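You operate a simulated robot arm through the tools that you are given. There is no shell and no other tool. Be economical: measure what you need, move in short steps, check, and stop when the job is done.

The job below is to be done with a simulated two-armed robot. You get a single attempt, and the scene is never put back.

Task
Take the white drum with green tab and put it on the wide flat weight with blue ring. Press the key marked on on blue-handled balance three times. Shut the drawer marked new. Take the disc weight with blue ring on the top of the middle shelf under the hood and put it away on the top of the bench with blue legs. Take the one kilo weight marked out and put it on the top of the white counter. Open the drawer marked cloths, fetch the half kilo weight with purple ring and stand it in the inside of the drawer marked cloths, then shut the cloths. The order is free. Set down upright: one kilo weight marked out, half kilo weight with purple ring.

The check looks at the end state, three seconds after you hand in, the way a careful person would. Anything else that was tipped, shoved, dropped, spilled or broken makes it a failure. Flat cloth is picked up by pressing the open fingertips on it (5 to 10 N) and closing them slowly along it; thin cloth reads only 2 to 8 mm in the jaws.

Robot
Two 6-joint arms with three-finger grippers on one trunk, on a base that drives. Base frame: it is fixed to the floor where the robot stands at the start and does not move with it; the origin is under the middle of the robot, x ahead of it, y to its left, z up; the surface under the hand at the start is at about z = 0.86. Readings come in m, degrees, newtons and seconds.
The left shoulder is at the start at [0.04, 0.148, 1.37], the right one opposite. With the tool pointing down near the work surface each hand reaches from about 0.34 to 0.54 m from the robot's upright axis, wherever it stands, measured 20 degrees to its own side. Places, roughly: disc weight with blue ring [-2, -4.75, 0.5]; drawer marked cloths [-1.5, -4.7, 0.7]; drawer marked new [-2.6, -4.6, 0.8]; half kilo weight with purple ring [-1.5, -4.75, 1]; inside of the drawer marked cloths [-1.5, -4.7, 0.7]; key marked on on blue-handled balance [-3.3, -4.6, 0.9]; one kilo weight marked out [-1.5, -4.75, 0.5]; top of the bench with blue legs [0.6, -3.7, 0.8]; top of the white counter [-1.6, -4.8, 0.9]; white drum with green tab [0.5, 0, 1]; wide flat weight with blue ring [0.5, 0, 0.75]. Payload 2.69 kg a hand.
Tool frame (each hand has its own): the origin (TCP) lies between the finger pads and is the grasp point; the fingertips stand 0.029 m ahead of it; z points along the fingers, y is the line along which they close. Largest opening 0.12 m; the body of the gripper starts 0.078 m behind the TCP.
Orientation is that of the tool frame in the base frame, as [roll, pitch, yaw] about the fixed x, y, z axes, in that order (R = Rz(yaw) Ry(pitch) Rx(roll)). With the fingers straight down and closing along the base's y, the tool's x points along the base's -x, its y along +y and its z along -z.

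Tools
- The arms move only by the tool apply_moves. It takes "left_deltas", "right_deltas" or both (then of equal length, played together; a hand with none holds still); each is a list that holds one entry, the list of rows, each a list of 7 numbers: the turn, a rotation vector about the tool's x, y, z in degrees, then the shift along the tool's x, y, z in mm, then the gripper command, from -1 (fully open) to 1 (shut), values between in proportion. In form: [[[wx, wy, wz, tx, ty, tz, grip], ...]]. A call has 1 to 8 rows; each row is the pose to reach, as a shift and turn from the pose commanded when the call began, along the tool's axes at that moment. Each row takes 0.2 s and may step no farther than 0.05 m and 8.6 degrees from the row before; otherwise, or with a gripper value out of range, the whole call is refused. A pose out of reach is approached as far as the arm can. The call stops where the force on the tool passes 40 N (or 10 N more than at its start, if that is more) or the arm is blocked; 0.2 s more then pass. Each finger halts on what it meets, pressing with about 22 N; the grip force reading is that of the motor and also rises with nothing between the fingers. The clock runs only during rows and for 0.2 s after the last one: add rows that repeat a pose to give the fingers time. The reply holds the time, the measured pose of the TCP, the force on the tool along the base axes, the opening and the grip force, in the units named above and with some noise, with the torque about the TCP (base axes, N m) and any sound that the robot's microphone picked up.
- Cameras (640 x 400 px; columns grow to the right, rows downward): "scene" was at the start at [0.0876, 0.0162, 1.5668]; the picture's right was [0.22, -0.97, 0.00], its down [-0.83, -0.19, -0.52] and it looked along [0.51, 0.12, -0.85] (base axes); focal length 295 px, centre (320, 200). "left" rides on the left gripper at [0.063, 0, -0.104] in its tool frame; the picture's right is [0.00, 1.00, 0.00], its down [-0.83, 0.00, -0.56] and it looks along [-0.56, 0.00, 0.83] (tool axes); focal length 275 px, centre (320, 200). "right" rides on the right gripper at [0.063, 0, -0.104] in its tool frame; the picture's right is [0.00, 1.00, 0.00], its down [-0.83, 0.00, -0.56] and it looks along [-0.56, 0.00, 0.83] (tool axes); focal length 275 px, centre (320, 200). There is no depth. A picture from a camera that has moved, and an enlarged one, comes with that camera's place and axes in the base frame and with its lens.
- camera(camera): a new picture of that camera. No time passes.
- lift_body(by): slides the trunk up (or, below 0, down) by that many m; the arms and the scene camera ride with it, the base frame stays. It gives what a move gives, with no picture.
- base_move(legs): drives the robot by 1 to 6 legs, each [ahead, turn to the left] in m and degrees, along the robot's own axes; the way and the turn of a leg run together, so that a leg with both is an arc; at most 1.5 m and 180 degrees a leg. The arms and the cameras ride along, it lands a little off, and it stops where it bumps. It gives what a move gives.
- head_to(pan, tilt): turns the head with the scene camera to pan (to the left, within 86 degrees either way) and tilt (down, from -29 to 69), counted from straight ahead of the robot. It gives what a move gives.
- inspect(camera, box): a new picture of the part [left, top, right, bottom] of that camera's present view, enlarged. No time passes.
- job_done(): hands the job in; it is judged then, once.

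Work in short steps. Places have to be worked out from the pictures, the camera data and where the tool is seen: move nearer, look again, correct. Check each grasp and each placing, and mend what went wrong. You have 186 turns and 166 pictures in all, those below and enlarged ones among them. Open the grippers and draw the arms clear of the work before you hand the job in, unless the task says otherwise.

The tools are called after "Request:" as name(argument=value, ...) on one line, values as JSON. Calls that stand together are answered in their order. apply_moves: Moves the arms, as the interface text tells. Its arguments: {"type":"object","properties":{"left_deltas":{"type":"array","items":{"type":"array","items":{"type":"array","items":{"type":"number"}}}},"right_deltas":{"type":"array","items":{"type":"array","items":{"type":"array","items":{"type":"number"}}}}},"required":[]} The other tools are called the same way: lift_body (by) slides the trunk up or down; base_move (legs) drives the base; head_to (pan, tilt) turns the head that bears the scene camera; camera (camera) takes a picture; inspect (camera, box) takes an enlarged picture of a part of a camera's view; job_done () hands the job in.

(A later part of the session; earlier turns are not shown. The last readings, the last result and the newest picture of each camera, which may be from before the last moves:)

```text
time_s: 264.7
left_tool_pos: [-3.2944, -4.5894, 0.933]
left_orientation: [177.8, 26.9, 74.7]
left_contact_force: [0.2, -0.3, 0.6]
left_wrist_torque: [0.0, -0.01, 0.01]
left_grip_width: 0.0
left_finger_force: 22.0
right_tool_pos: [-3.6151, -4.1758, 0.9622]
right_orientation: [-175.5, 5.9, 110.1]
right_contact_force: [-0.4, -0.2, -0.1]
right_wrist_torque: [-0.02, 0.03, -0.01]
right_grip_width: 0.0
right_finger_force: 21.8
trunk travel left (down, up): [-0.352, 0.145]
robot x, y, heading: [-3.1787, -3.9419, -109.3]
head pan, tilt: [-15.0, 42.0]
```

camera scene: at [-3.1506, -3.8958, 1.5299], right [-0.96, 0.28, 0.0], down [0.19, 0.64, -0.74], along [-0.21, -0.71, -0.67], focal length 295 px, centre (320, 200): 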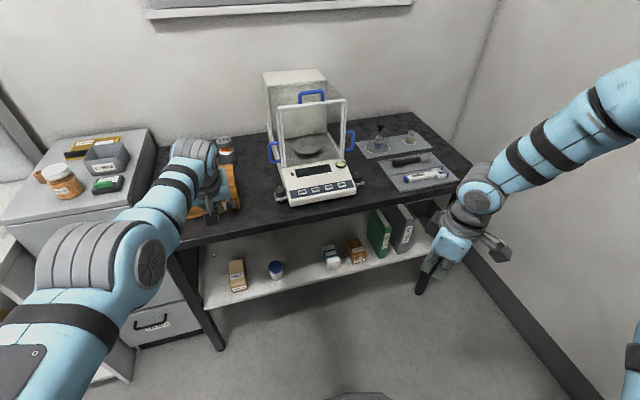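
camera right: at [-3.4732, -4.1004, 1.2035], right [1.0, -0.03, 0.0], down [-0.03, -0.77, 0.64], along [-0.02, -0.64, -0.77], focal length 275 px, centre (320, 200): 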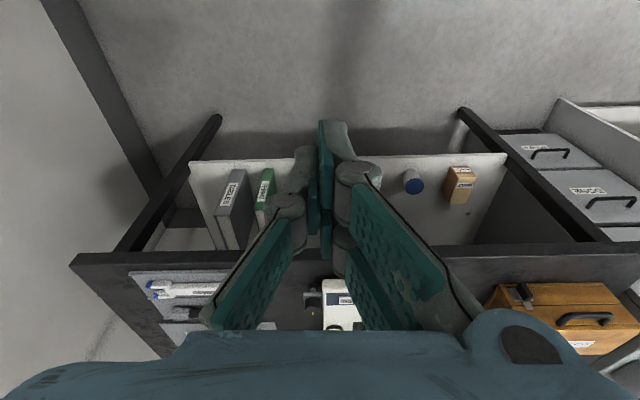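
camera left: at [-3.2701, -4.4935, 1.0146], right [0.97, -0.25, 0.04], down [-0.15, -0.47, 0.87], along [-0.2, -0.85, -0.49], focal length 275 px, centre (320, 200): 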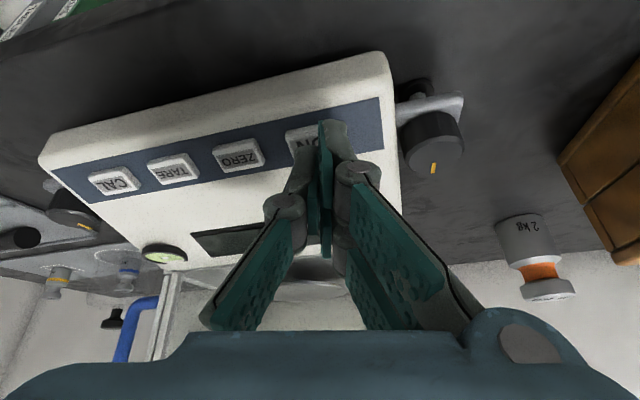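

No contact yet; 3 mm more at a time.

Request:
lift_body(by=-0.003)

Request:
inspect(camera="left", box=[260, 90, 400, 190])

```text
time_s: 265.2
left_tool_pos: [-3.295, -4.5892, 0.9313]
left_orientation: [177.7, 27.0, 74.7]
left_contact_force: [0.4, 1.6, 8.1]
left_wrist_torque: [0.04, -0.08, 0.05]
left_grip_width: 0.0065
left_finger_force: 28.7
right_tool_pos: [-3.6142, -4.1754, 0.9582]
right_orientation: [-175.5, 6.0, 110.1]
right_contact_force: [0.4, 0.1, -0.8]
right_wrist_torque: [0.01, -0.01, -0.01]
right_grip_width: 0.0
right_finger_force: 22.1
trunk travel left (down, up): [-0.349, 0.148]
robot x, y, heading: [-3.1787, -3.9395, -109.3]
head pan, tilt: [-15.0, 42.0]
heard: click
```

```text
4.00 times, centred on (330, 140) of left
camera zoom: at [-3.2708, -4.4881, 0.995], right [0.97, -0.25, 0.04], down [-0.15, -0.46, 0.87], along [-0.2, -0.85, -0.49], focal length 1101 px, centre (280, 440)
```

zoom: 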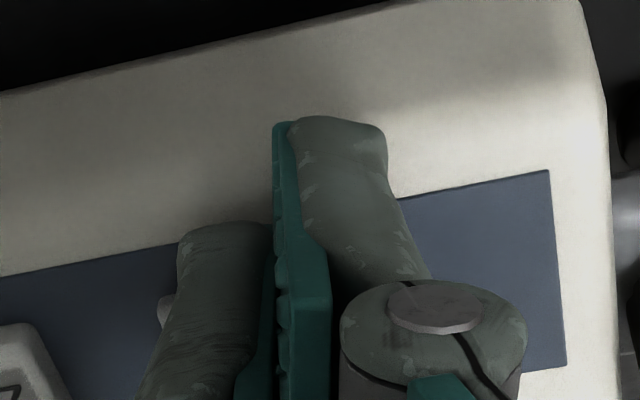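

A click: first press registered. I release by raising 7 mm and press again.

Request:
lift_body(by=0.008)

Request:
lift_body(by=-0.008)

```text
time_s: 265.8
left_tool_pos: [-3.2948, -4.5892, 0.9376]
left_orientation: [177.7, 27.0, 74.7]
left_contact_force: [-0.3, 0.7, 0.0]
left_wrist_torque: [0.01, -0.03, 0.03]
left_grip_width: 0.0002
left_finger_force: 28.6
right_tool_pos: [-3.6144, -4.1751, 0.9669]
right_orientation: [-175.5, 5.9, 110.1]
right_contact_force: [0.7, -0.3, 0.4]
right_wrist_torque: [-0.02, 0.03, 0.01]
right_grip_width: 0.0
right_finger_force: 22.1
trunk travel left (down, up): [-0.357, 0.14]
robot x, y, heading: [-3.1792, -3.9446, -109.4]
head pan, tilt: [-15.0, 42.0]
```

```text
time_s: 266.4
left_tool_pos: [-3.2948, -4.5876, 0.9302]
left_orientation: [177.7, 27.0, 74.6]
left_contact_force: [1.2, 5.6, 6.9]
left_wrist_torque: [0.16, -0.09, 0.07]
left_grip_width: 0.0059
left_finger_force: 28.4
right_tool_pos: [-3.6152, -4.1753, 0.9586]
right_orientation: [-175.4, 6.0, 110.2]
right_contact_force: [0.1, -0.5, -0.5]
right_wrist_torque: [-0.02, -0.01, 0.01]
right_grip_width: 0.0
right_finger_force: 22.2
trunk travel left (down, up): [-0.349, 0.148]
robot x, y, heading: [-3.176, -3.9417, -109.2]
head pan, tilt: [-15.0, 42.0]
heard: click
```

Second click. Once more for the third.

Request:
lift_body(by=0.008)

Request:
lift_body(by=-0.008)

```text
time_s: 266.9
left_tool_pos: [-3.2947, -4.5897, 0.9388]
left_orientation: [177.6, 26.8, 74.7]
left_contact_force: [0.8, 0.4, 0.0]
left_wrist_torque: [0.02, 0.01, -0.03]
left_grip_width: 0.0002
left_finger_force: 28.3
right_tool_pos: [-3.6139, -4.1759, 0.9665]
right_orientation: [-175.5, 5.9, 110.1]
right_contact_force: [-0.9, 0.0, -0.3]
right_wrist_torque: [0.02, 0.01, 0.02]
right_grip_width: 0.0003
right_finger_force: 21.7
trunk travel left (down, up): [-0.357, 0.14]
robot x, y, heading: [-3.1782, -3.9427, -109.2]
head pan, tilt: [-15.0, 42.0]
```

```text
time_s: 267.5
left_tool_pos: [-3.2954, -4.5879, 0.9312]
left_orientation: [177.6, 27.0, 74.7]
left_contact_force: [1.0, 5.7, 7.2]
left_wrist_torque: [0.14, -0.1, 0.04]
left_grip_width: 0.0059
left_finger_force: 28.4
right_tool_pos: [-3.6144, -4.1745, 0.9599]
right_orientation: [-175.5, 6.0, 110.1]
right_contact_force: [0.1, -0.2, -1.0]
right_wrist_torque: [0.02, -0.01, 0.02]
right_grip_width: 0.0
right_finger_force: 22.3
trunk travel left (down, up): [-0.349, 0.148]
robot x, y, heading: [-3.172, -3.94, -109.3]
head pan, tilt: [-15.0, 42.0]
heard: click
```

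Third click. I raise the hand well clear and check the balance.

Request:
lift_body(by=0.148)

Request:
base_move(legs=[[-0.15, 0]])

Request:
camera(camera="scene")

```text
time_s: 269.2
left_tool_pos: [-3.2951, -4.5909, 1.0783]
left_orientation: [177.7, 26.9, 74.8]
left_contact_force: [-0.1, -0.1, -0.1]
left_wrist_torque: [0.01, 0.01, 0.0]
left_grip_width: 0.0001
left_finger_force: 28.6
right_tool_pos: [-3.6136, -4.1764, 1.1068]
right_orientation: [-175.5, 5.9, 110.1]
right_contact_force: [-0.3, -0.2, 0.2]
right_wrist_torque: [-0.02, -0.01, -0.01]
right_grip_width: 0.0
right_finger_force: 21.9
trunk travel left (down, up): [-0.497, 0.0]
robot x, y, heading: [-3.1764, -3.9431, -109.4]
head pan, tilt: [-15.0, 42.0]
```

```text
time_s: 270.6
left_tool_pos: [-3.2474, -4.4527, 1.0748]
left_orientation: [177.7, 26.7, 74.6]
left_contact_force: [-1.0, -0.4, -0.7]
left_wrist_torque: [0.03, -0.04, 0.02]
left_grip_width: 0.0
left_finger_force: 28.4
right_tool_pos: [-3.5677, -4.0389, 1.1054]
right_orientation: [-175.7, 5.8, 110.1]
right_contact_force: [-0.4, 0.3, -0.8]
right_wrist_torque: [0.05, 0.01, 0.01]
right_grip_width: 0.0003
right_finger_force: 22.1
trunk travel left (down, up): [-0.497, 0.0]
robot x, y, heading: [-3.1261, -3.8013, -109.5]
head pan, tilt: [-15.0, 42.0]
```

```text
43 pictures are left
camera scene: at [-3.1843, -3.8942, 1.5884], right [-0.83, 0.56, 0.0], down [0.38, 0.56, -0.74], along [-0.42, -0.61, -0.67], focal length 295 px, centre (320, 200)
```

scene: 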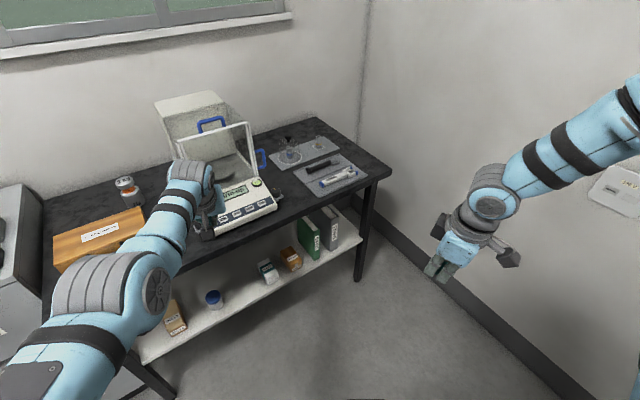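

The display is lit. Next the disc: I drive back along the lane to x ≈ −1.98, y ≈ −3.9 and face the counter.

Request:
base_move(legs=[[0, 104.5], [1.14, 0]])

Request:
base_move(legs=[[0, -85]])

Request:
head_to(pan=0, tilt=50)

Request:
camera(camera="scene")

```text
time_s: 280.8
left_tool_pos: [-1.334, -3.8779, 1.0796]
left_orientation: [177.8, 27.0, 178.2]
left_contact_force: [-0.2, 0.1, 0.5]
left_wrist_torque: [-0.02, -0.04, 0.04]
left_grip_width: 0.0
left_finger_force: 28.6
right_tool_pos: [-1.6608, -4.2841, 1.1078]
right_orientation: [-175.5, 5.9, -146.4]
right_contact_force: [0.1, 0.4, 0.7]
right_wrist_torque: [-0.03, -0.01, 0.01]
right_grip_width: 0.0001
right_finger_force: 21.9
trunk travel left (down, up): [-0.497, 0.0]
robot x, y, heading: [-1.9885, -3.9117, -5.8]
head pan, tilt: [-15.0, 42.0]
```

```text
time_s: 284.8
left_tool_pos: [-1.8919, -4.5658, 1.0779]
left_orientation: [177.7, 27.0, 93.5]
left_contact_force: [-0.1, 0.2, -0.6]
left_wrist_torque: [-0.01, -0.02, 0.0]
left_grip_width: 0.0
left_finger_force: 28.2
right_tool_pos: [-2.3276, -4.278, 1.1068]
right_orientation: [-175.5, 5.9, 128.9]
right_contact_force: [0.2, 0.5, 0.2]
right_wrist_torque: [-0.01, 0.02, 0.01]
right_grip_width: 0.0
right_finger_force: 21.7
trunk travel left (down, up): [-0.497, 0.0]
robot x, y, heading: [-1.9897, -3.9157, -90.5]
head pan, tilt: [-15.0, 42.0]
```

```text
time_s: 285.6
left_tool_pos: [-1.8923, -4.5657, 1.0779]
left_orientation: [177.7, 26.9, 93.6]
left_contact_force: [0.9, -0.6, 1.0]
left_wrist_torque: [0.05, 0.02, 0.0]
left_grip_width: 0.0
left_finger_force: 28.3
right_tool_pos: [-2.3286, -4.2795, 1.1069]
right_orientation: [-175.5, 5.8, 128.9]
right_contact_force: [-0.3, -0.7, -0.2]
right_wrist_torque: [0.0, 0.02, 0.02]
right_grip_width: 0.0002
right_finger_force: 22.2
trunk travel left (down, up): [-0.497, 0.0]
robot x, y, heading: [-1.9872, -3.9134, -90.5]
head pan, tilt: [0.0, 50.0]
```

```text
42 pictures are left
camera scene: at [-1.9911, -4.0121, 1.5776], right [-1.0, 0.01, 0.0], down [0.01, 0.77, -0.64], along [-0.01, -0.64, -0.77], focal length 295 px, centre (320, 200)
```

scene: 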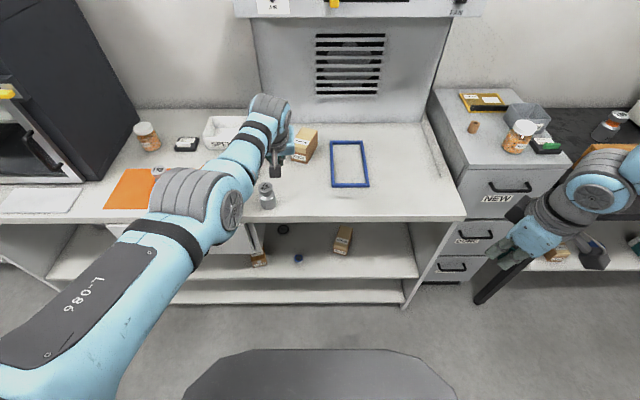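

I back 15 cm, lower the trunk fully in two steps, open the left fingers to 65 mm and tilt 9° more.

Request:
base_move(legs=[[-0.15, 0]])

Request:
lift_body(by=-0.4)

Request:
lift_body(by=-0.09)

Request:
apply_moves(left_deltas=[[[0, -5, 0, 0, 0, 10, 0], [0, -9, 0, 10, 0, 30, -0.1], [0, -9, 0, 25, 0, 50, -0.1], [0, -9, 0, 38, 0, 75, -0.1]]])

Request:
camera(camera="left")

```text
time_s: 286.9
left_tool_pos: [-1.8909, -4.4216, 1.0744]
left_orientation: [177.5, 26.6, 93.6]
left_contact_force: [-0.1, -0.3, -0.6]
left_wrist_torque: [0.0, 0.03, 0.01]
left_grip_width: 0.0001
left_finger_force: 28.4
right_tool_pos: [-2.3262, -4.1345, 1.105]
right_orientation: [-175.7, 5.7, 129.0]
right_contact_force: [0.6, -0.8, -0.2]
right_wrist_torque: [0.03, 0.01, -0.01]
right_grip_width: 0.0001
right_finger_force: 22.0
trunk travel left (down, up): [-0.497, 0.0]
robot x, y, heading: [-1.9895, -3.7656, -90.3]
head pan, tilt: [0.0, 50.0]
```

```text
time_s: 290.8
left_tool_pos: [-1.8898, -4.4158, 0.6779]
left_orientation: [177.7, 26.9, 93.5]
left_contact_force: [-0.7, 0.3, -0.3]
left_wrist_torque: [-0.02, -0.03, -0.03]
left_grip_width: 0.0
left_finger_force: 28.5
right_tool_pos: [-2.3263, -4.1301, 0.7059]
right_orientation: [-175.5, 5.8, 129.0]
right_contact_force: [-0.7, 0.4, 1.5]
right_wrist_torque: [-0.01, -0.01, -0.01]
right_grip_width: 0.0002
right_finger_force: 22.0
trunk travel left (down, up): [-0.097, 0.4]
robot x, y, heading: [-1.987, -3.7674, -90.5]
head pan, tilt: [0.0, 50.0]
```

```text
time_s: 292.0
left_tool_pos: [-1.8891, -4.4172, 0.5895]
left_orientation: [177.7, 27.0, 93.6]
left_contact_force: [-0.4, 0.4, -0.8]
left_wrist_torque: [0.04, 0.01, -0.02]
left_grip_width: 0.0
left_finger_force: 28.6
right_tool_pos: [-2.3269, -4.1307, 0.617]
right_orientation: [-175.4, 5.9, 129.1]
right_contact_force: [0.2, -0.1, 0.4]
right_wrist_torque: [-0.01, 0.01, 0.02]
right_grip_width: 0.0
right_finger_force: 22.6
trunk travel left (down, up): [-0.007, 0.49]
robot x, y, heading: [-1.9886, -3.7689, -90.5]
head pan, tilt: [0.0, 50.0]
```

```text
time_s: 293.0
left_tool_pos: [-1.8867, -4.4167, 0.5047]
left_orientation: [177.4, 35.9, 93.0]
left_contact_force: [-1.6, -0.1, 0.1]
left_wrist_torque: [-0.04, -0.04, -0.02]
left_grip_width: 0.0661
left_finger_force: 0.0
right_tool_pos: [-2.326, -4.1292, 0.618]
right_orientation: [-175.5, 5.8, 129.0]
right_contact_force: [0.2, -0.5, -1.0]
right_wrist_torque: [-0.02, 0.0, 0.0]
right_grip_width: 0.0
right_finger_force: 22.4
trunk travel left (down, up): [-0.007, 0.49]
robot x, y, heading: [-1.9872, -3.7686, -90.4]
head pan, tilt: [0.0, 50.0]
```

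```text
41 pictures are left
camera left: at [-1.8965, -4.3057, 0.551], right [1.0, 0.08, 0.04], down [-0.01, -0.35, 0.94], along [0.09, -0.93, -0.35], focal length 275 px, centre (320, 200)
```

left: 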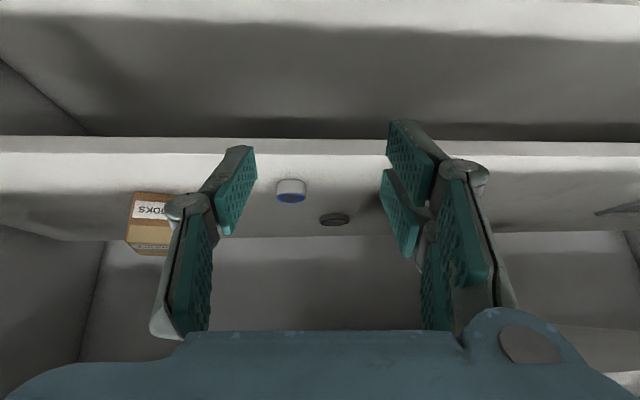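

The disc is at about [-1.90, -4.616]. I drive 15 cm closer and look again.

Request:
base_move(legs=[[0.15, 0]])

Request:
camera(camera="left")

```text
time_s: 294.4
left_tool_pos: [-1.8882, -4.5668, 0.5045]
left_orientation: [177.4, 35.8, 93.1]
left_contact_force: [0.3, -0.2, 1.0]
left_wrist_torque: [0.01, -0.02, -0.03]
left_grip_width: 0.0663
left_finger_force: 0.0
right_tool_pos: [-2.3285, -4.2789, 0.6174]
right_orientation: [-175.5, 5.8, 129.0]
right_contact_force: [-0.3, 0.6, 0.5]
right_wrist_torque: [0.03, -0.03, -0.03]
right_grip_width: 0.0001
right_finger_force: 21.7
trunk travel left (down, up): [-0.007, 0.49]
robot x, y, heading: [-1.9857, -3.9157, -90.8]
head pan, tilt: [0.0, 50.0]
```

```text
40 pictures are left
camera left: at [-1.8978, -4.4553, 0.5508], right [1.0, 0.08, 0.04], down [-0.01, -0.35, 0.94], along [0.09, -0.93, -0.35], focal length 275 px, centre (320, 200)
```

left: 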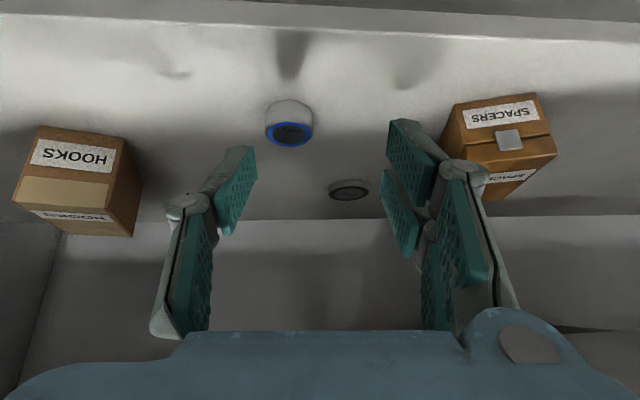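

The disc is at about [-1.9015, -4.637], 38 mm wide, 17 mm high. I advance along the finger axis around it.

Request:
apply_moves(left_deltas=[[[0, 0, 0, -3, -8, 25, -0.1], [0, 0, 0, -5, -16, 50, -0.1], [0, 0, 0, -8, -16, 70, -0.1]]])

Request:
camera(camera="left")

```text
time_s: 295.2
left_tool_pos: [-1.888, -4.5652, 0.5011]
left_orientation: [177.5, 35.9, 93.1]
left_contact_force: [-0.1, 0.0, -0.5]
left_wrist_torque: [0.01, 0.0, -0.01]
left_grip_width: 0.0658
left_finger_force: 0.1
left hand out of reach, approached as far as the arm can: row 1, 2, 3
right_tool_pos: [-2.3278, -4.2798, 0.6179]
right_orientation: [-175.5, 5.9, 129.0]
right_contact_force: [0.1, 0.6, -0.2]
right_wrist_torque: [0.03, 0.03, 0.01]
right_grip_width: 0.0001
right_finger_force: 22.0
trunk travel left (down, up): [-0.007, 0.49]
robot x, y, heading: [-1.9921, -3.9167, -90.3]
head pan, tilt: [0.0, 50.0]
```

```text
39 pictures are left
camera left: at [-1.8984, -4.4537, 0.5475], right [1.0, 0.08, 0.04], down [-0.01, -0.35, 0.94], along [0.09, -0.93, -0.35], focal length 275 px, centre (320, 200)
```

left: 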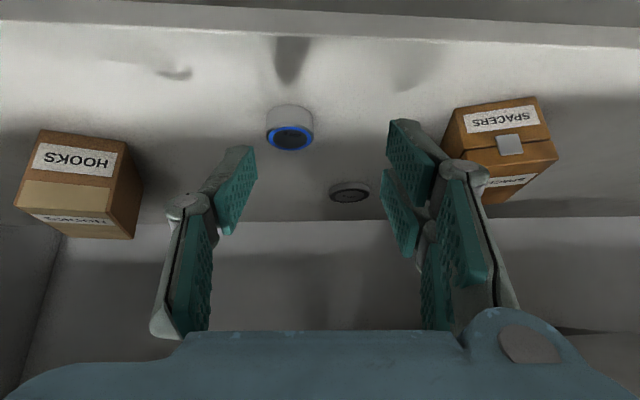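

The arm is at its reach, so I draw the hand 6 cm back while lowering it 4 cm, then drive 11 cm forward.

Request:
apply_moves(left_deltas=[[[0, 0, 0, 25, -5, 0, -0.1], [0, 0, 0, 50, -10, 0, -0.1], [0, 0, 0, 74, -16, 0, -0.1]]])

Request:
base_move(legs=[[0.1, 0]])

Request:
camera(camera="left")

```text
time_s: 296.0
left_tool_pos: [-1.9082, -4.5069, 0.4552]
left_orientation: [177.4, 36.0, 93.2]
left_contact_force: [-0.7, 0.9, -0.1]
left_wrist_torque: [-0.03, 0.02, 0.02]
left_grip_width: 0.0659
left_finger_force: 0.0
right_tool_pos: [-2.3281, -4.2788, 0.617]
right_orientation: [-175.5, 6.0, 128.9]
right_contact_force: [-1.4, -0.2, 0.8]
right_wrist_torque: [0.01, 0.01, -0.02]
right_grip_width: 0.0
right_finger_force: 21.7
trunk travel left (down, up): [-0.007, 0.49]
robot x, y, heading: [-1.9931, -3.9162, -90.4]
head pan, tilt: [0.0, 50.0]
```

```text
time_s: 297.1
left_tool_pos: [-1.908, -4.607, 0.4548]
left_orientation: [177.4, 35.8, 93.1]
left_contact_force: [0.9, 0.0, -0.6]
left_wrist_torque: [-0.02, -0.01, 0.0]
left_grip_width: 0.066
left_finger_force: 0.0
right_tool_pos: [-2.3283, -4.3792, 0.6175]
right_orientation: [-175.5, 5.8, 128.9]
right_contact_force: [-0.2, -0.4, -0.6]
right_wrist_torque: [0.03, 0.03, -0.02]
right_grip_width: 0.0
right_finger_force: 22.2
trunk travel left (down, up): [-0.007, 0.49]
robot x, y, heading: [-1.9938, -4.0143, -90.4]
head pan, tilt: [0.0, 50.0]
```

```text
38 pictures are left
camera left: at [-1.9185, -4.4957, 0.5022], right [1.0, 0.08, 0.04], down [-0.01, -0.35, 0.94], along [0.09, -0.93, -0.35], focal length 275 px, centre (320, 200)
```

left: 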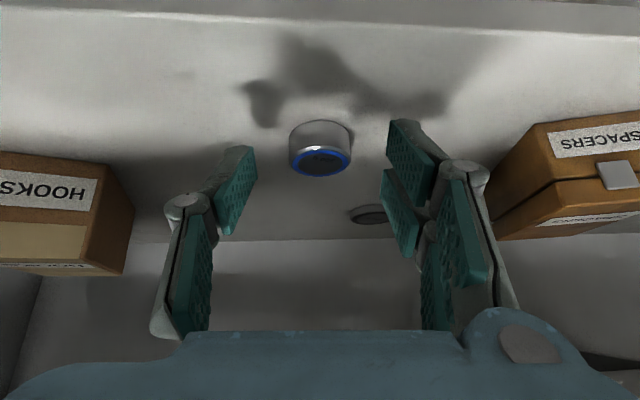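

The disc is centred. I advance 26 mm along the fingers and close.

Request:
apply_moves(left_deltas=[[[0, 0, 0, -3, 0, 13, -0.1], [0, 0, 0, -5, 0, 25, -0.1], [0, 0, 0, -5, 0, 25, 0.2], [0, 0, 0, -5, 0, 25, 0.6], [0, 0, 0, -5, 0, 25, 0.6]]])

Request:
camera(camera="left")

```text
time_s: 298.3
left_tool_pos: [-1.9063, -4.6252, 0.4387]
left_orientation: [177.5, 36.0, 93.2]
left_contact_force: [-1.8, -0.3, 3.9]
left_wrist_torque: [-0.03, -0.03, -0.01]
left_grip_width: 0.0222
left_finger_force: 0.0
right_tool_pos: [-2.329, -4.3794, 0.6171]
right_orientation: [-175.5, 5.9, 129.0]
right_contact_force: [-0.8, 1.1, 0.0]
right_wrist_torque: [0.01, 0.03, -0.04]
right_grip_width: 0.0
right_finger_force: 21.7
trunk travel left (down, up): [-0.007, 0.49]
robot x, y, heading: [-1.9973, -4.0152, -90.6]
head pan, tilt: [0.0, 50.0]
```

```text
37 pictures are left
camera left: at [-1.9168, -4.5133, 0.4865], right [1.0, 0.08, 0.04], down [-0.01, -0.35, 0.94], along [0.09, -0.93, -0.35], focal length 275 px, centre (320, 200)
```

left: 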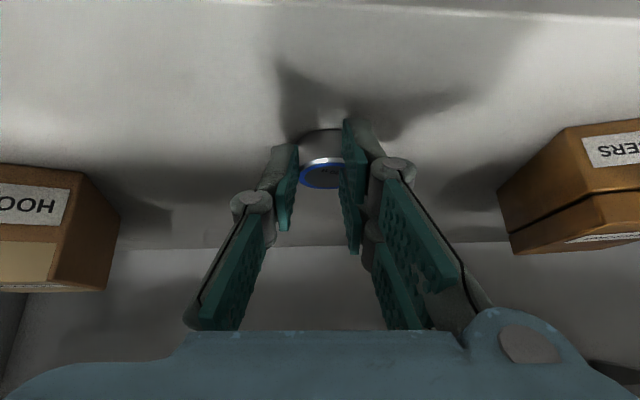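

The fingers closed above the disc (22 mm). I open again, then go lower until the tips meet the shelf.

Request:
apply_moves(left_deltas=[[[0, 0, 0, 0, 0, 0, 0.2], [0, 0, 0, 0, 0, 0, -0.1], [0, 0, 0, 0, 0, 0, -0.1], [0, 0, 0, 3, 0, 4, -0.1], [0, 0, 0, 6, 0, 8, -0.1], [0, 0, 0, 9, 0, 12, -0.1]]])

Request:
camera(camera="left")

```text
time_s: 299.7
left_tool_pos: [-1.906, -4.6227, 0.4321]
left_orientation: [177.4, 36.8, 92.9]
left_contact_force: [0.1, -18.7, 27.7]
left_wrist_torque: [-0.46, -1.04, -0.6]
left_grip_width: 0.0683
left_finger_force: 1.4
left hand out of reach, approached as far as the arm can: row 5, 6
right_tool_pos: [-2.3303, -4.3787, 0.6194]
right_orientation: [-175.4, 6.0, 128.9]
right_contact_force: [0.3, -1.0, -0.6]
right_wrist_torque: [0.01, 0.03, 0.0]
right_grip_width: 0.0
right_finger_force: 22.3
trunk travel left (down, up): [-0.007, 0.49]
robot x, y, heading: [-1.9903, -4.017, -90.5]
head pan, tilt: [0.0, 50.0]
```

```text
36 pictures are left
camera left: at [-1.9162, -4.5107, 0.4776], right [1.0, 0.07, 0.04], down [-0.01, -0.34, 0.94], along [0.08, -0.94, -0.33], focal length 275 px, centre (320, 200)
```

left: 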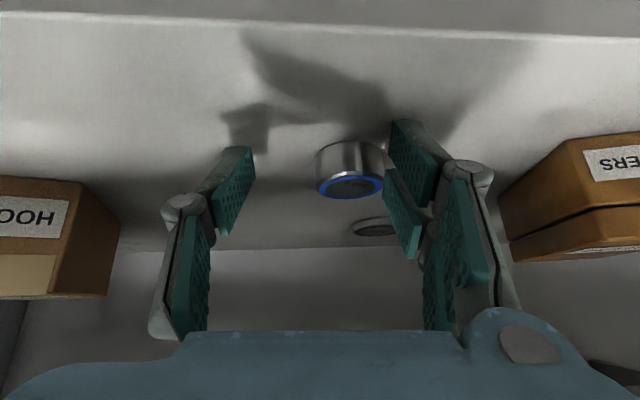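

The tips now touch the shelf, and the disc has slid to about [-1.888, -4.650]. I lift 3 mm, shift 17 mm sideways, and edge the base 2.5 cm forward.

Request:
apply_moves(left_deltas=[[[0, 0, 0, -2, 8, -4, -0.1], [0, 0, 0, -2, 17, -4, -0.1]]])

Request:
base_move(legs=[[0.025, 0]])

Request:
camera(camera="left")

```text
time_s: 300.3
left_tool_pos: [-1.8887, -4.6145, 0.4281]
left_orientation: [177.4, 35.5, 93.2]
left_contact_force: [-1.2, 1.2, 1.8]
left_wrist_torque: [0.05, -0.04, 0.06]
left_grip_width: 0.0685
left_finger_force: 0.1
right_tool_pos: [-2.3282, -4.379, 0.6172]
right_orientation: [-175.5, 5.9, 129.0]
right_contact_force: [-0.5, 0.5, -0.1]
right_wrist_torque: [-0.02, 0.03, 0.02]
right_grip_width: 0.0
right_finger_force: 22.3
trunk travel left (down, up): [-0.007, 0.49]
robot x, y, heading: [-1.9916, -4.0176, -90.3]
head pan, tilt: [0.0, 50.0]
```

```text
time_s: 301.1
left_tool_pos: [-1.8895, -4.6439, 0.4307]
left_orientation: [177.4, 35.9, 93.1]
left_contact_force: [0.4, 2.6, 4.3]
left_wrist_torque: [0.13, -0.18, 0.11]
left_grip_width: 0.0696
left_finger_force: 1.2
right_tool_pos: [-2.3294, -4.4046, 0.6188]
right_orientation: [-175.5, 6.0, 129.0]
right_contact_force: [-0.4, -0.5, -0.8]
right_wrist_torque: [0.01, 0.01, 0.0]
right_grip_width: 0.0001
right_finger_force: 22.0
trunk travel left (down, up): [-0.007, 0.49]
robot x, y, heading: [-1.9917, -4.0447, -90.5]
head pan, tilt: [0.0, 50.0]
```

```text
35 pictures are left
camera left: at [-1.9002, -4.5313, 0.4779], right [1.0, 0.08, 0.04], down [-0.01, -0.35, 0.94], along [0.09, -0.93, -0.35], focal length 275 px, centre (320, 200)
```

left: 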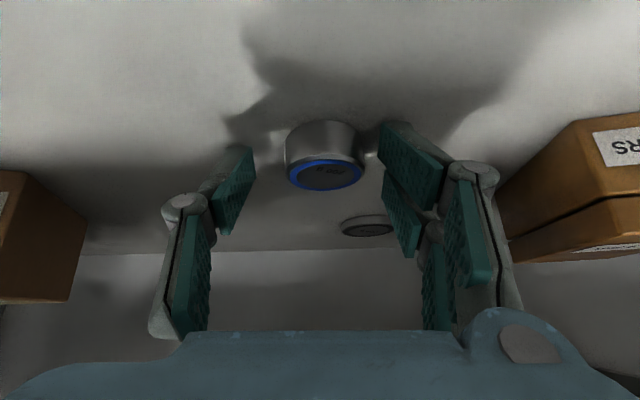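

The disc lies centred between the fingers. I close slowly.

Request:
apply_moves(left_deltas=[[[0, 0, 0, 0, 0, 0, 0.1], [0, 0, 0, 0, 0, 0, 0.3], [0, 0, 0, 0, 0, 0, 0.6], [0, 0, 0, 0, 0, 0, 0.6], [0, 0, 0, 0, 0, 0, 0.6]]])

Request:
camera(camera="left")

```text
time_s: 302.3
left_tool_pos: [-1.8903, -4.6437, 0.4345]
left_orientation: [177.5, 36.3, 93.1]
left_contact_force: [6.7, 0.6, 29.0]
left_wrist_torque: [0.07, -0.93, 0.03]
left_grip_width: 0.0393
left_finger_force: 21.8
right_tool_pos: [-2.3281, -4.4034, 0.6193]
right_orientation: [-175.4, 6.1, 129.0]
right_contact_force: [0.1, -1.1, -0.4]
right_wrist_torque: [0.02, -0.01, -0.01]
right_grip_width: 0.0002
right_finger_force: 22.3
trunk travel left (down, up): [-0.007, 0.49]
robot x, y, heading: [-1.989, -4.0392, -90.3]
head pan, tilt: [0.0, 50.0]
```

```text
34 pictures are left
camera left: at [-1.9002, -4.531, 0.4809], right [1.0, 0.08, 0.04], down [-0.01, -0.34, 0.94], along [0.09, -0.94, -0.34], focal length 275 px, centre (320, 200)
```

left: 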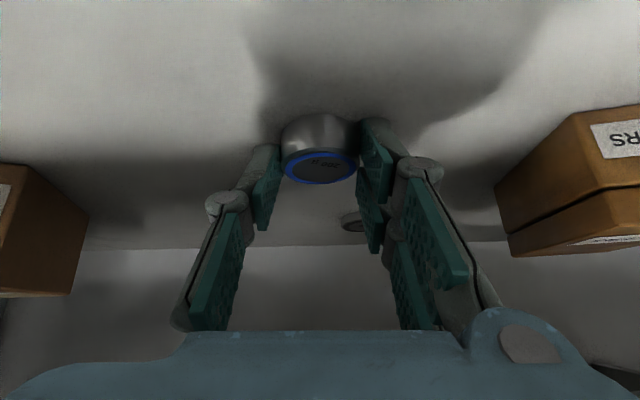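

Held at 39 mm. I lift 3 cm with the trunk and check.

Request:
lift_body(by=0.03)

Request:
camera(camera="left")

```text
time_s: 303.1
left_tool_pos: [-1.8906, -4.6411, 0.4586]
left_orientation: [177.5, 35.6, 93.1]
left_contact_force: [0.0, -1.0, -1.7]
left_wrist_torque: [0.03, -0.04, -0.04]
left_grip_width: 0.0393
left_finger_force: 21.6
right_tool_pos: [-2.3299, -4.4048, 0.6462]
right_orientation: [-175.5, 5.8, 128.9]
right_contact_force: [-0.3, 0.4, -0.3]
right_wrist_torque: [0.0, 0.0, -0.01]
right_grip_width: 0.0001
right_finger_force: 21.7
trunk travel left (down, up): [-0.037, 0.46]
robot x, y, heading: [-1.9931, -4.0398, -90.7]
head pan, tilt: [0.0, 50.0]
```

```text
33 pictures are left
camera left: at [-1.9003, -4.5311, 0.5056], right [1.0, 0.08, 0.04], down [-0.01, -0.35, 0.94], along [0.09, -0.93, -0.35], focal length 275 px, centre (320, 200)
```

left: 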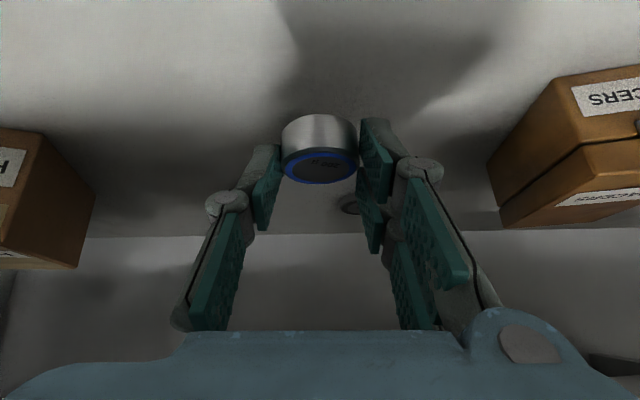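

The disc is held. I back out, raise the trunk, and check how far the right arm sticks out before the drive.

Request:
base_move(legs=[[-0.24, 0]])

Request:
lift_body(by=0.4)

Request:
head_to(pan=-60, tilt=40)

Request:
camera(camera="scene")

```text
time_s: 304.9
left_tool_pos: [-1.887, -4.4039, 0.4602]
left_orientation: [177.5, 35.8, 93.2]
left_contact_force: [0.8, -1.0, -0.4]
left_wrist_torque: [0.07, -0.02, -0.03]
left_grip_width: 0.039
left_finger_force: 22.2
right_tool_pos: [-2.3271, -4.1654, 0.6454]
right_orientation: [-175.5, 5.9, 129.1]
right_contact_force: [0.4, 0.4, -0.4]
right_wrist_torque: [-0.02, 0.02, -0.02]
right_grip_width: 0.0001
right_finger_force: 21.5
trunk travel left (down, up): [-0.037, 0.46]
robot x, y, heading: [-1.9893, -3.802, -90.5]
head pan, tilt: [0.0, 50.0]
```

```text
time_s: 308.7
left_tool_pos: [-1.8866, -4.4051, 0.86]
left_orientation: [177.4, 35.9, 93.0]
left_contact_force: [-0.6, 0.0, -1.3]
left_wrist_torque: [0.01, -0.01, 0.0]
left_grip_width: 0.0395
left_finger_force: 21.4
right_tool_pos: [-2.3254, -4.1667, 1.0486]
right_orientation: [-175.6, 6.0, 129.0]
right_contact_force: [0.6, 0.2, -0.4]
right_wrist_torque: [0.03, 0.0, 0.02]
right_grip_width: 0.0
right_finger_force: 22.1
trunk travel left (down, up): [-0.437, 0.06]
robot x, y, heading: [-1.9909, -3.8027, -90.4]
head pan, tilt: [0.0, 50.0]
```

```text
time_s: 310.0
left_tool_pos: [-1.8889, -4.4052, 0.861]
left_orientation: [177.4, 35.8, 93.1]
left_contact_force: [0.1, -0.2, -1.9]
left_wrist_torque: [0.03, -0.01, 0.01]
left_grip_width: 0.0396
left_finger_force: 21.7
right_tool_pos: [-2.3269, -4.1665, 1.0485]
right_orientation: [-175.5, 6.0, 129.0]
right_contact_force: [0.2, -0.3, -0.7]
right_wrist_torque: [-0.01, -0.01, -0.01]
right_grip_width: 0.0
right_finger_force: 22.3
trunk travel left (down, up): [-0.437, 0.06]
robot x, y, heading: [-1.9935, -3.8021, -90.9]
head pan, tilt: [-60.0, 40.0]
```

```text
32 pictures are left
camera scene: at [-2.0632, -3.8647, 1.5328], right [-0.49, 0.87, 0.0], down [0.56, 0.32, -0.77], along [-0.67, -0.38, -0.64], focal length 295 px, centre (320, 200)
```

scene: 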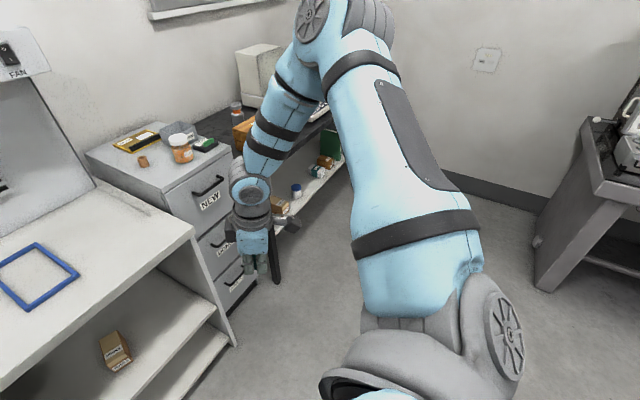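

The right elbow is high and within 0.5 m, so the lane is passable. I raise the trunk, turn left and drive toward the blue-legged bench.

Request:
lift_body(by=0.06)

Request:
base_move(legs=[[0, 88], [1.3, 0]])

Request:
head_to(pan=0, tilt=30)

Request:
camera(camera="scene")

```text
time_s: 311.0
left_tool_pos: [-1.8882, -4.4045, 0.9203]
left_orientation: [177.3, 35.8, 93.1]
left_contact_force: [-0.5, 0.3, -1.7]
left_wrist_torque: [0.02, 0.02, -0.04]
left_grip_width: 0.0395
left_finger_force: 22.2
right_tool_pos: [-2.3267, -4.1676, 1.1065]
right_orientation: [-175.5, 6.0, 129.1]
right_contact_force: [0.3, 0.3, -0.3]
right_wrist_torque: [0.02, 0.0, 0.02]
right_grip_width: 0.0003
right_finger_force: 22.4
trunk travel left (down, up): [-0.497, 0.0]
robot x, y, heading: [-1.9906, -3.8034, -90.6]
head pan, tilt: [-60.0, 40.0]
```

```text
time_s: 321.3
left_tool_pos: [-0.0773, -3.7504, 0.92]
left_orientation: [177.4, 35.8, -177.9]
left_contact_force: [0.0, 0.3, -2.3]
left_wrist_torque: [0.03, 0.06, 0.0]
left_grip_width: 0.0394
left_finger_force: 22.1
right_tool_pos: [-0.322, -4.1856, 1.1076]
right_orientation: [-175.5, 5.9, -142.1]
right_contact_force: [0.5, 0.0, -0.6]
right_wrist_torque: [0.03, -0.01, -0.02]
right_grip_width: 0.0
right_finger_force: 22.4
trunk travel left (down, up): [-0.497, 0.0]
robot x, y, heading: [-0.6775, -3.8412, -1.5]
head pan, tilt: [-60.0, 40.0]
```

```text
time_s: 322.6
left_tool_pos: [-0.0767, -3.7503, 0.9186]
left_orientation: [177.4, 35.8, -177.9]
left_contact_force: [0.0, -0.1, -2.9]
left_wrist_torque: [0.0, 0.06, 0.02]
left_grip_width: 0.0391
left_finger_force: 22.0
right_tool_pos: [-0.3225, -4.1855, 1.1074]
right_orientation: [-175.5, 5.8, -142.1]
right_contact_force: [-0.1, -0.5, 0.9]
right_wrist_torque: [-0.01, 0.0, 0.01]
right_grip_width: 0.0
right_finger_force: 22.3
trunk travel left (down, up): [-0.497, 0.0]
robot x, y, heading: [-0.6815, -3.8461, -1.6]
head pan, tilt: [0.0, 30.0]
```

```text
31 pictures are left
camera scene: at [-0.5682, -3.8438, 1.6071], right [-0.03, -1.0, 0.0], down [-0.5, 0.01, -0.87], along [0.87, -0.02, -0.5], focal length 295 px, centre (320, 200)
```

scene: 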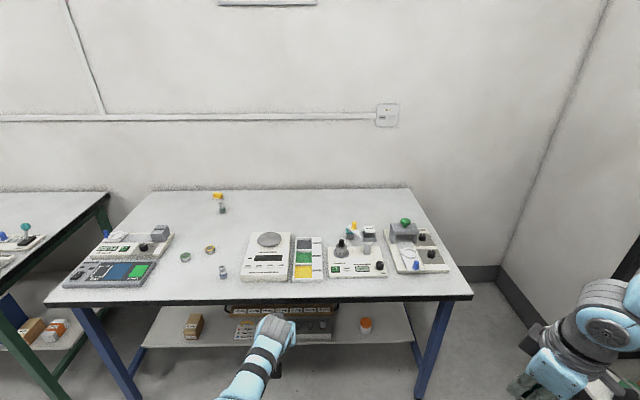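

The bench's front edge is at x ≈ 0.12–0.15, with a free spot around [0.22, −3.37]. I shift the robot to y ≈ −3.48 and face the bench.

Request:
base_move(legs=[[0, 91.5], [0.366, 0], [0, -90]])

Request:
camera(camera="left")

Request:
camera(camera="scene")

```text
time_s: 332.7
left_tool_pos: [-0.0828, -3.3639, 0.9193]
left_orientation: [177.4, 35.8, -175.9]
left_contact_force: [0.8, -0.4, -1.6]
left_wrist_torque: [-0.01, -0.01, -0.02]
left_grip_width: 0.0389
left_finger_force: 22.2
right_tool_pos: [-0.313, -3.8068, 1.1064]
right_orientation: [-175.6, 5.9, -139.9]
right_contact_force: [0.5, -0.8, 0.4]
right_wrist_torque: [-0.03, 0.01, -0.03]
right_grip_width: 0.0
right_finger_force: 22.1
trunk travel left (down, up): [-0.497, 0.0]
robot x, y, heading: [-0.6815, -3.4753, 0.5]
head pan, tilt: [0.0, 30.0]
```

```text
30 pictures are left
camera left: at [-0.1933, -3.3766, 0.9662], right [-0.09, 0.99, 0.04], down [0.35, 0.0, 0.94], along [0.93, 0.1, -0.35], focal length 275 px, centre (320, 200)
```

left: 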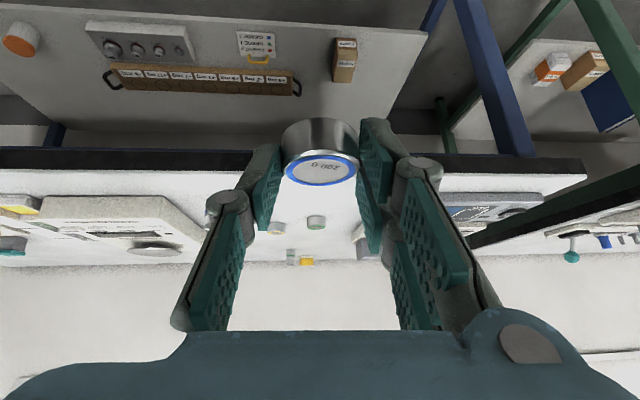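

```text
29 pictures are left
camera scene: at [-0.5702, -3.4741, 1.6071], right [0.01, -1.0, 0.0], down [-0.5, -0.01, -0.87], along [0.87, 0.01, -0.5], focal length 295 px, centre (320, 200)
```

scene: 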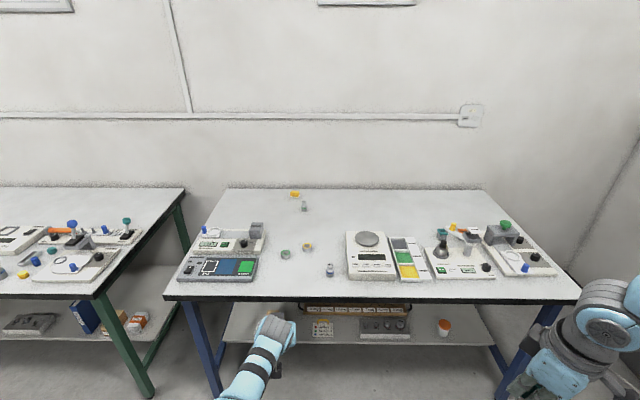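

The bench edge is at x ≈ 0.158, top z ≈ 0.79. I drive 0.31 m so the disc is over the free spot, then lower 8 cm.

Request:
base_move(legs=[[0.312, 0]])

Request:
lift_body(by=-0.075)

Request:
camera(camera="left")

Request:
camera(camera="scene")

```text
time_s: 334.8
left_tool_pos: [0.2282, -3.3633, 0.9206]
left_orientation: [177.4, 35.9, -176.0]
left_contact_force: [-0.2, -1.0, -2.1]
left_wrist_torque: [0.0, 0.02, -0.01]
left_grip_width: 0.039
left_finger_force: 21.9
right_tool_pos: [-0.0027, -3.8049, 1.1081]
right_orientation: [-175.5, 6.0, -140.1]
right_contact_force: [-0.4, -0.9, -0.9]
right_wrist_torque: [-0.04, -0.07, 0.02]
right_grip_width: 0.0
right_finger_force: 21.3
trunk travel left (down, up): [-0.497, 0.0]
robot x, y, heading: [-0.3698, -3.4701, 0.6]
head pan, tilt: [0.0, 30.0]
```

```text
time_s: 335.9
left_tool_pos: [0.2296, -3.3626, 0.8443]
left_orientation: [177.4, 35.8, -175.9]
left_contact_force: [-0.5, 0.3, -0.7]
left_wrist_torque: [0.0, 0.05, -0.01]
left_grip_width: 0.0389
left_finger_force: 21.5
right_tool_pos: [-0.0022, -3.8059, 1.0314]
right_orientation: [-175.5, 5.8, -140.2]
right_contact_force: [0.5, 0.7, 0.3]
right_wrist_torque: [0.03, -0.01, -0.01]
right_grip_width: 0.0004
right_finger_force: 22.0
trunk travel left (down, up): [-0.422, 0.075]
robot x, y, heading: [-0.3687, -3.478, 0.5]
head pan, tilt: [0.0, 30.0]
```

```text
28 pictures are left
camera left: at [0.1189, -3.3754, 0.8919], right [-0.09, 0.99, 0.04], down [0.35, 0.0, 0.94], along [0.93, 0.1, -0.35], focal length 275 px, centre (320, 200)
```

left: 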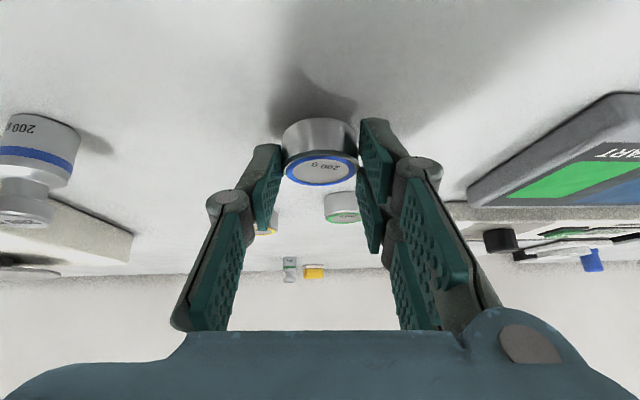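

```text
27 pictures are left
camera scene: at [-0.2583, -3.4721, 1.5326], right [0.01, -1.0, 0.0], down [-0.5, 0.0, -0.87], along [0.87, 0.01, -0.5], focal length 295 px, centre (320, 200)
```

scene: 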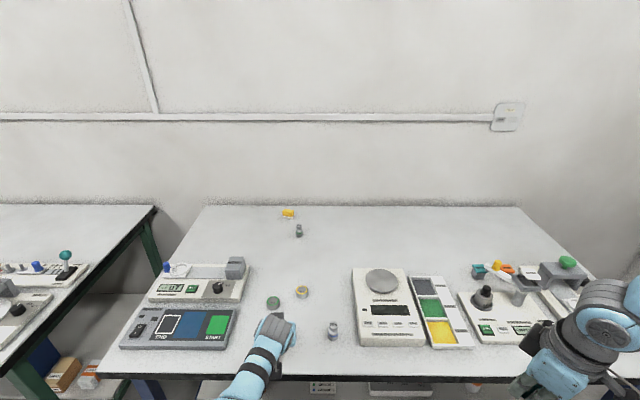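

Clear of neighbours. I lower in small steps.

Request:
lift_body(by=-0.018)

Request:
lift_body(by=-0.005)

Request:
inspect(camera="left", box=[230, 60, 430, 260])

```text
time_s: 336.7
left_tool_pos: [0.2338, -3.3623, 0.8367]
left_orientation: [177.4, 37.0, -176.0]
left_contact_force: [-4.4, -1.3, 14.4]
left_wrist_torque: [0.3, 0.21, 0.22]
left_grip_width: 0.0393
left_finger_force: 22.5
right_tool_pos: [-0.0035, -3.8066, 1.0138]
right_orientation: [-175.5, 6.0, -140.1]
right_contact_force: [0.1, 1.0, -0.4]
right_wrist_torque: [0.0, 0.06, -0.02]
right_grip_width: 0.0002
right_finger_force: 22.0
trunk travel left (down, up): [-0.404, 0.093]
robot x, y, heading: [-0.3693, -3.4749, 0.2]
head pan, tilt: [0.0, 30.0]
stopped: the force on the tool passed its limit at 41 N (the readings are from after the stop); the commanded pose is now the measured one
```

```text
time_s: 337.3
left_tool_pos: [0.2377, -3.363, 0.8348]
left_orientation: [177.4, 37.7, -176.2]
left_contact_force: [-7.9, -0.4, 19.7]
left_wrist_torque: [0.48, 0.37, 0.2]
left_grip_width: 0.0389
left_finger_force: 21.8
right_tool_pos: [-0.0041, -3.806, 1.0099]
right_orientation: [-175.5, 6.0, -140.1]
right_contact_force: [-0.4, -0.5, -0.5]
right_wrist_torque: [0.0, 0.0, 0.01]
right_grip_width: 0.0
right_finger_force: 22.2
trunk travel left (down, up): [-0.399, 0.098]
robot x, y, heading: [-0.371, -3.473, 0.3]
head pan, tilt: [0.0, 30.0]
stopped: the force on the tool passed its limit at 42 N (the readings are from after the stop); the commanded pose is now the measured one
```

```text
2.00 times, centred on (330, 160) of left
camera zoom: at [0.1243, -3.3752, 0.8783], right [-0.09, 1.0, 0.04], down [0.32, -0.01, 0.95], along [0.94, 0.1, -0.32], focal length 551 px, centre (300, 280)
```

zoom: 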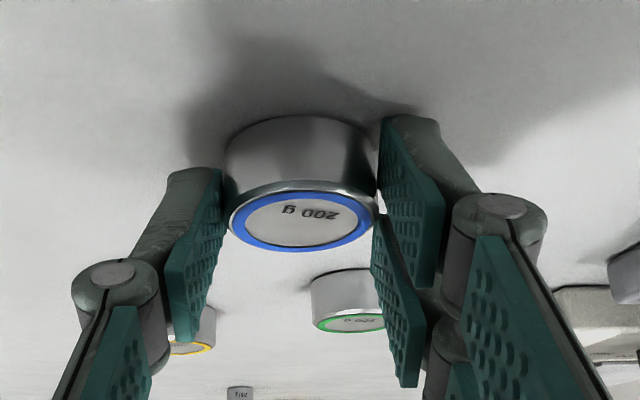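

The disc rests on the bench. I relieve the pressure a few millimetres and open the fingers.

Request:
lift_body(by=0.006)

Request:
apply_moves(left_deltas=[[[0, 0, 0, 0, 0, 0, 0.25], [0, 0, 0, 0, 0, 0, 0.1], [0, 0, 0, 0, 0, 0, -0.1], [0, 0, 0, 0, 0, 0, -0.1]]])

Request:
camera(camera="left")

```text
time_s: 337.9
left_tool_pos: [0.2363, -3.3612, 0.8366]
left_orientation: [177.4, 37.1, -176.2]
left_contact_force: [0.4, 0.1, -2.1]
left_wrist_torque: [-0.03, 0.04, -0.02]
left_grip_width: 0.0386
left_finger_force: 21.8
right_tool_pos: [-0.001, -3.8044, 1.0147]
right_orientation: [-175.6, 5.8, -140.1]
right_contact_force: [0.4, -1.0, -0.3]
right_wrist_torque: [0.0, 0.01, 0.02]
right_grip_width: 0.0
right_finger_force: 22.2
trunk travel left (down, up): [-0.405, 0.092]
robot x, y, heading: [-0.3705, -3.4727, 0.5]
head pan, tilt: [0.0, 30.0]
```

```text
time_s: 338.9
left_tool_pos: [0.2379, -3.363, 0.8377]
left_orientation: [177.4, 37.1, -176.2]
left_contact_force: [0.4, -0.4, 0.7]
left_wrist_torque: [0.01, 0.02, 0.06]
left_grip_width: 0.0658
left_finger_force: 0.1
right_tool_pos: [-0.0015, -3.8061, 1.0143]
right_orientation: [-175.5, 5.9, -140.2]
right_contact_force: [1.3, -0.8, -0.4]
right_wrist_torque: [0.0, -0.03, -0.01]
right_grip_width: 0.0
right_finger_force: 22.1
trunk travel left (down, up): [-0.405, 0.092]
robot x, y, heading: [-0.3701, -3.4735, 0.2]
head pan, tilt: [0.0, 30.0]
```

```text
25 pictures are left
camera left: at [0.1254, -3.3747, 0.8812], right [-0.09, 1.0, 0.04], down [0.33, -0.01, 0.94], along [0.94, 0.1, -0.32], focal length 275 px, centre (320, 200)
```

left: 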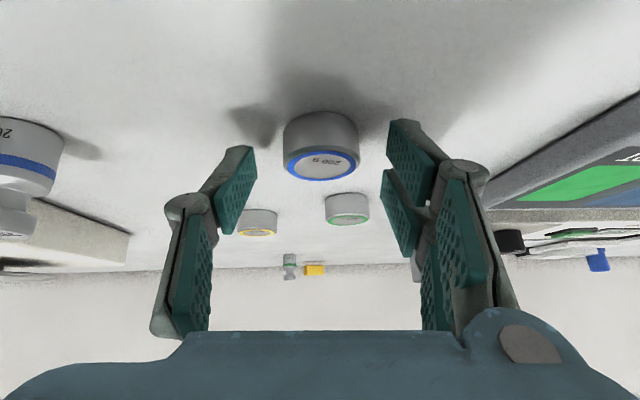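

Released and lying flat. I rise, back away, and take a last look at the bench and the counter.

Request:
lift_body(by=0.092)

Request:
base_move(legs=[[-0.3, 0]])

Request:
camera(camera="scene")

Request:
head_to(pan=-84, tilt=25)

Request:
camera(camera="scene")

```text
time_s: 340.1
left_tool_pos: [0.2369, -3.3613, 0.9293]
left_orientation: [177.4, 37.2, -176.2]
left_contact_force: [-0.7, 0.1, -0.4]
left_wrist_torque: [0.01, -0.03, 0.0]
left_grip_width: 0.0661
left_finger_force: 0.0
right_tool_pos: [-0.0025, -3.8057, 1.1063]
right_orientation: [-175.4, 6.0, -140.1]
right_contact_force: [-0.2, 0.0, -0.2]
right_wrist_torque: [0.01, 0.05, 0.04]
right_grip_width: 0.0
right_finger_force: 22.1
trunk travel left (down, up): [-0.497, 0.0]
robot x, y, heading: [-0.3725, -3.4753, 0.6]
head pan, tilt: [0.0, 30.0]
```

```text
time_s: 342.2
left_tool_pos: [-0.0601, -3.3633, 0.9268]
left_orientation: [177.4, 37.1, -175.9]
left_contact_force: [0.2, 0.1, -1.1]
left_wrist_torque: [-0.01, 0.05, 0.02]
left_grip_width: 0.066
left_finger_force: 0.0
right_tool_pos: [-0.2976, -3.8066, 1.1047]
right_orientation: [-175.7, 5.7, -140.0]
right_contact_force: [1.1, -0.1, -1.2]
right_wrist_torque: [0.01, 0.03, 0.01]
right_grip_width: 0.0001
right_finger_force: 22.3
trunk travel left (down, up): [-0.497, 0.0]
robot x, y, heading: [-0.6678, -3.4724, 0.5]
head pan, tilt: [0.0, 30.0]
```

```text
24 pictures are left
camera scene: at [-0.5546, -3.4745, 1.6065], right [0.01, -1.0, 0.0], down [-0.5, -0.01, -0.86], along [0.86, 0.01, -0.5], focal length 295 px, centre (320, 200)
```

scene: 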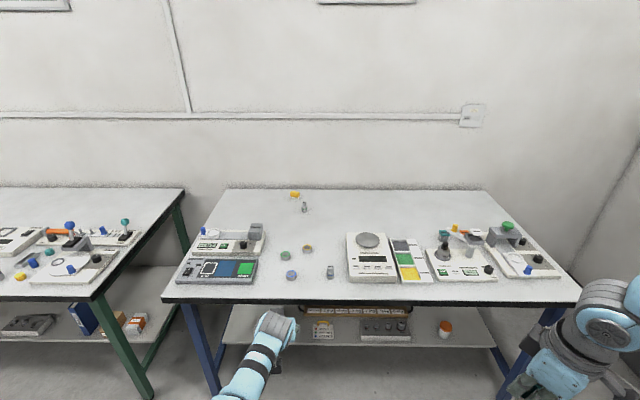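

```text
time_s: 343.8
left_tool_pos: [-0.0635, -3.363, 0.9277]
left_orientation: [177.4, 37.3, -176.0]
left_contact_force: [-0.4, -0.4, 0.3]
left_wrist_torque: [0.02, -0.04, -0.01]
left_grip_width: 0.066
left_finger_force: 0.1
right_tool_pos: [-0.302, -3.8065, 1.1069]
right_orientation: [-175.5, 5.9, -139.8]
right_contact_force: [0.1, -0.3, -0.4]
right_wrist_torque: [-0.04, -0.03, 0.01]
right_grip_width: 0.0001
right_finger_force: 22.1
trunk travel left (down, up): [-0.497, 0.0]
robot x, y, heading: [-0.6709, -3.4743, 0.9]
head pan, tilt: [-84.0, 25.0]
```

```text
23 pictures are left
camera scene: at [-0.639, -3.5671, 1.6148], right [-0.99, -0.12, 0.0], down [-0.05, 0.42, -0.91], along [0.11, -0.9, -0.42], focal length 295 px, centre (320, 200)
```

scene: 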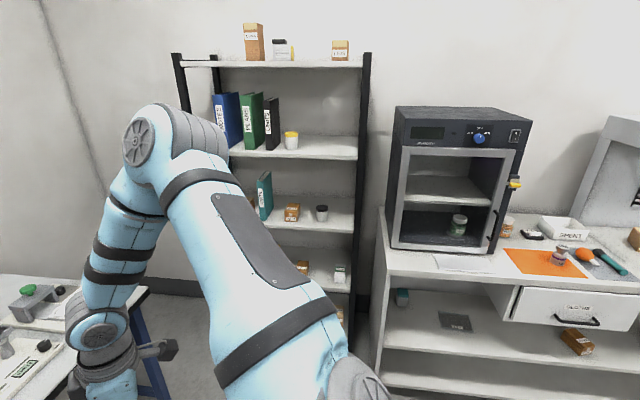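

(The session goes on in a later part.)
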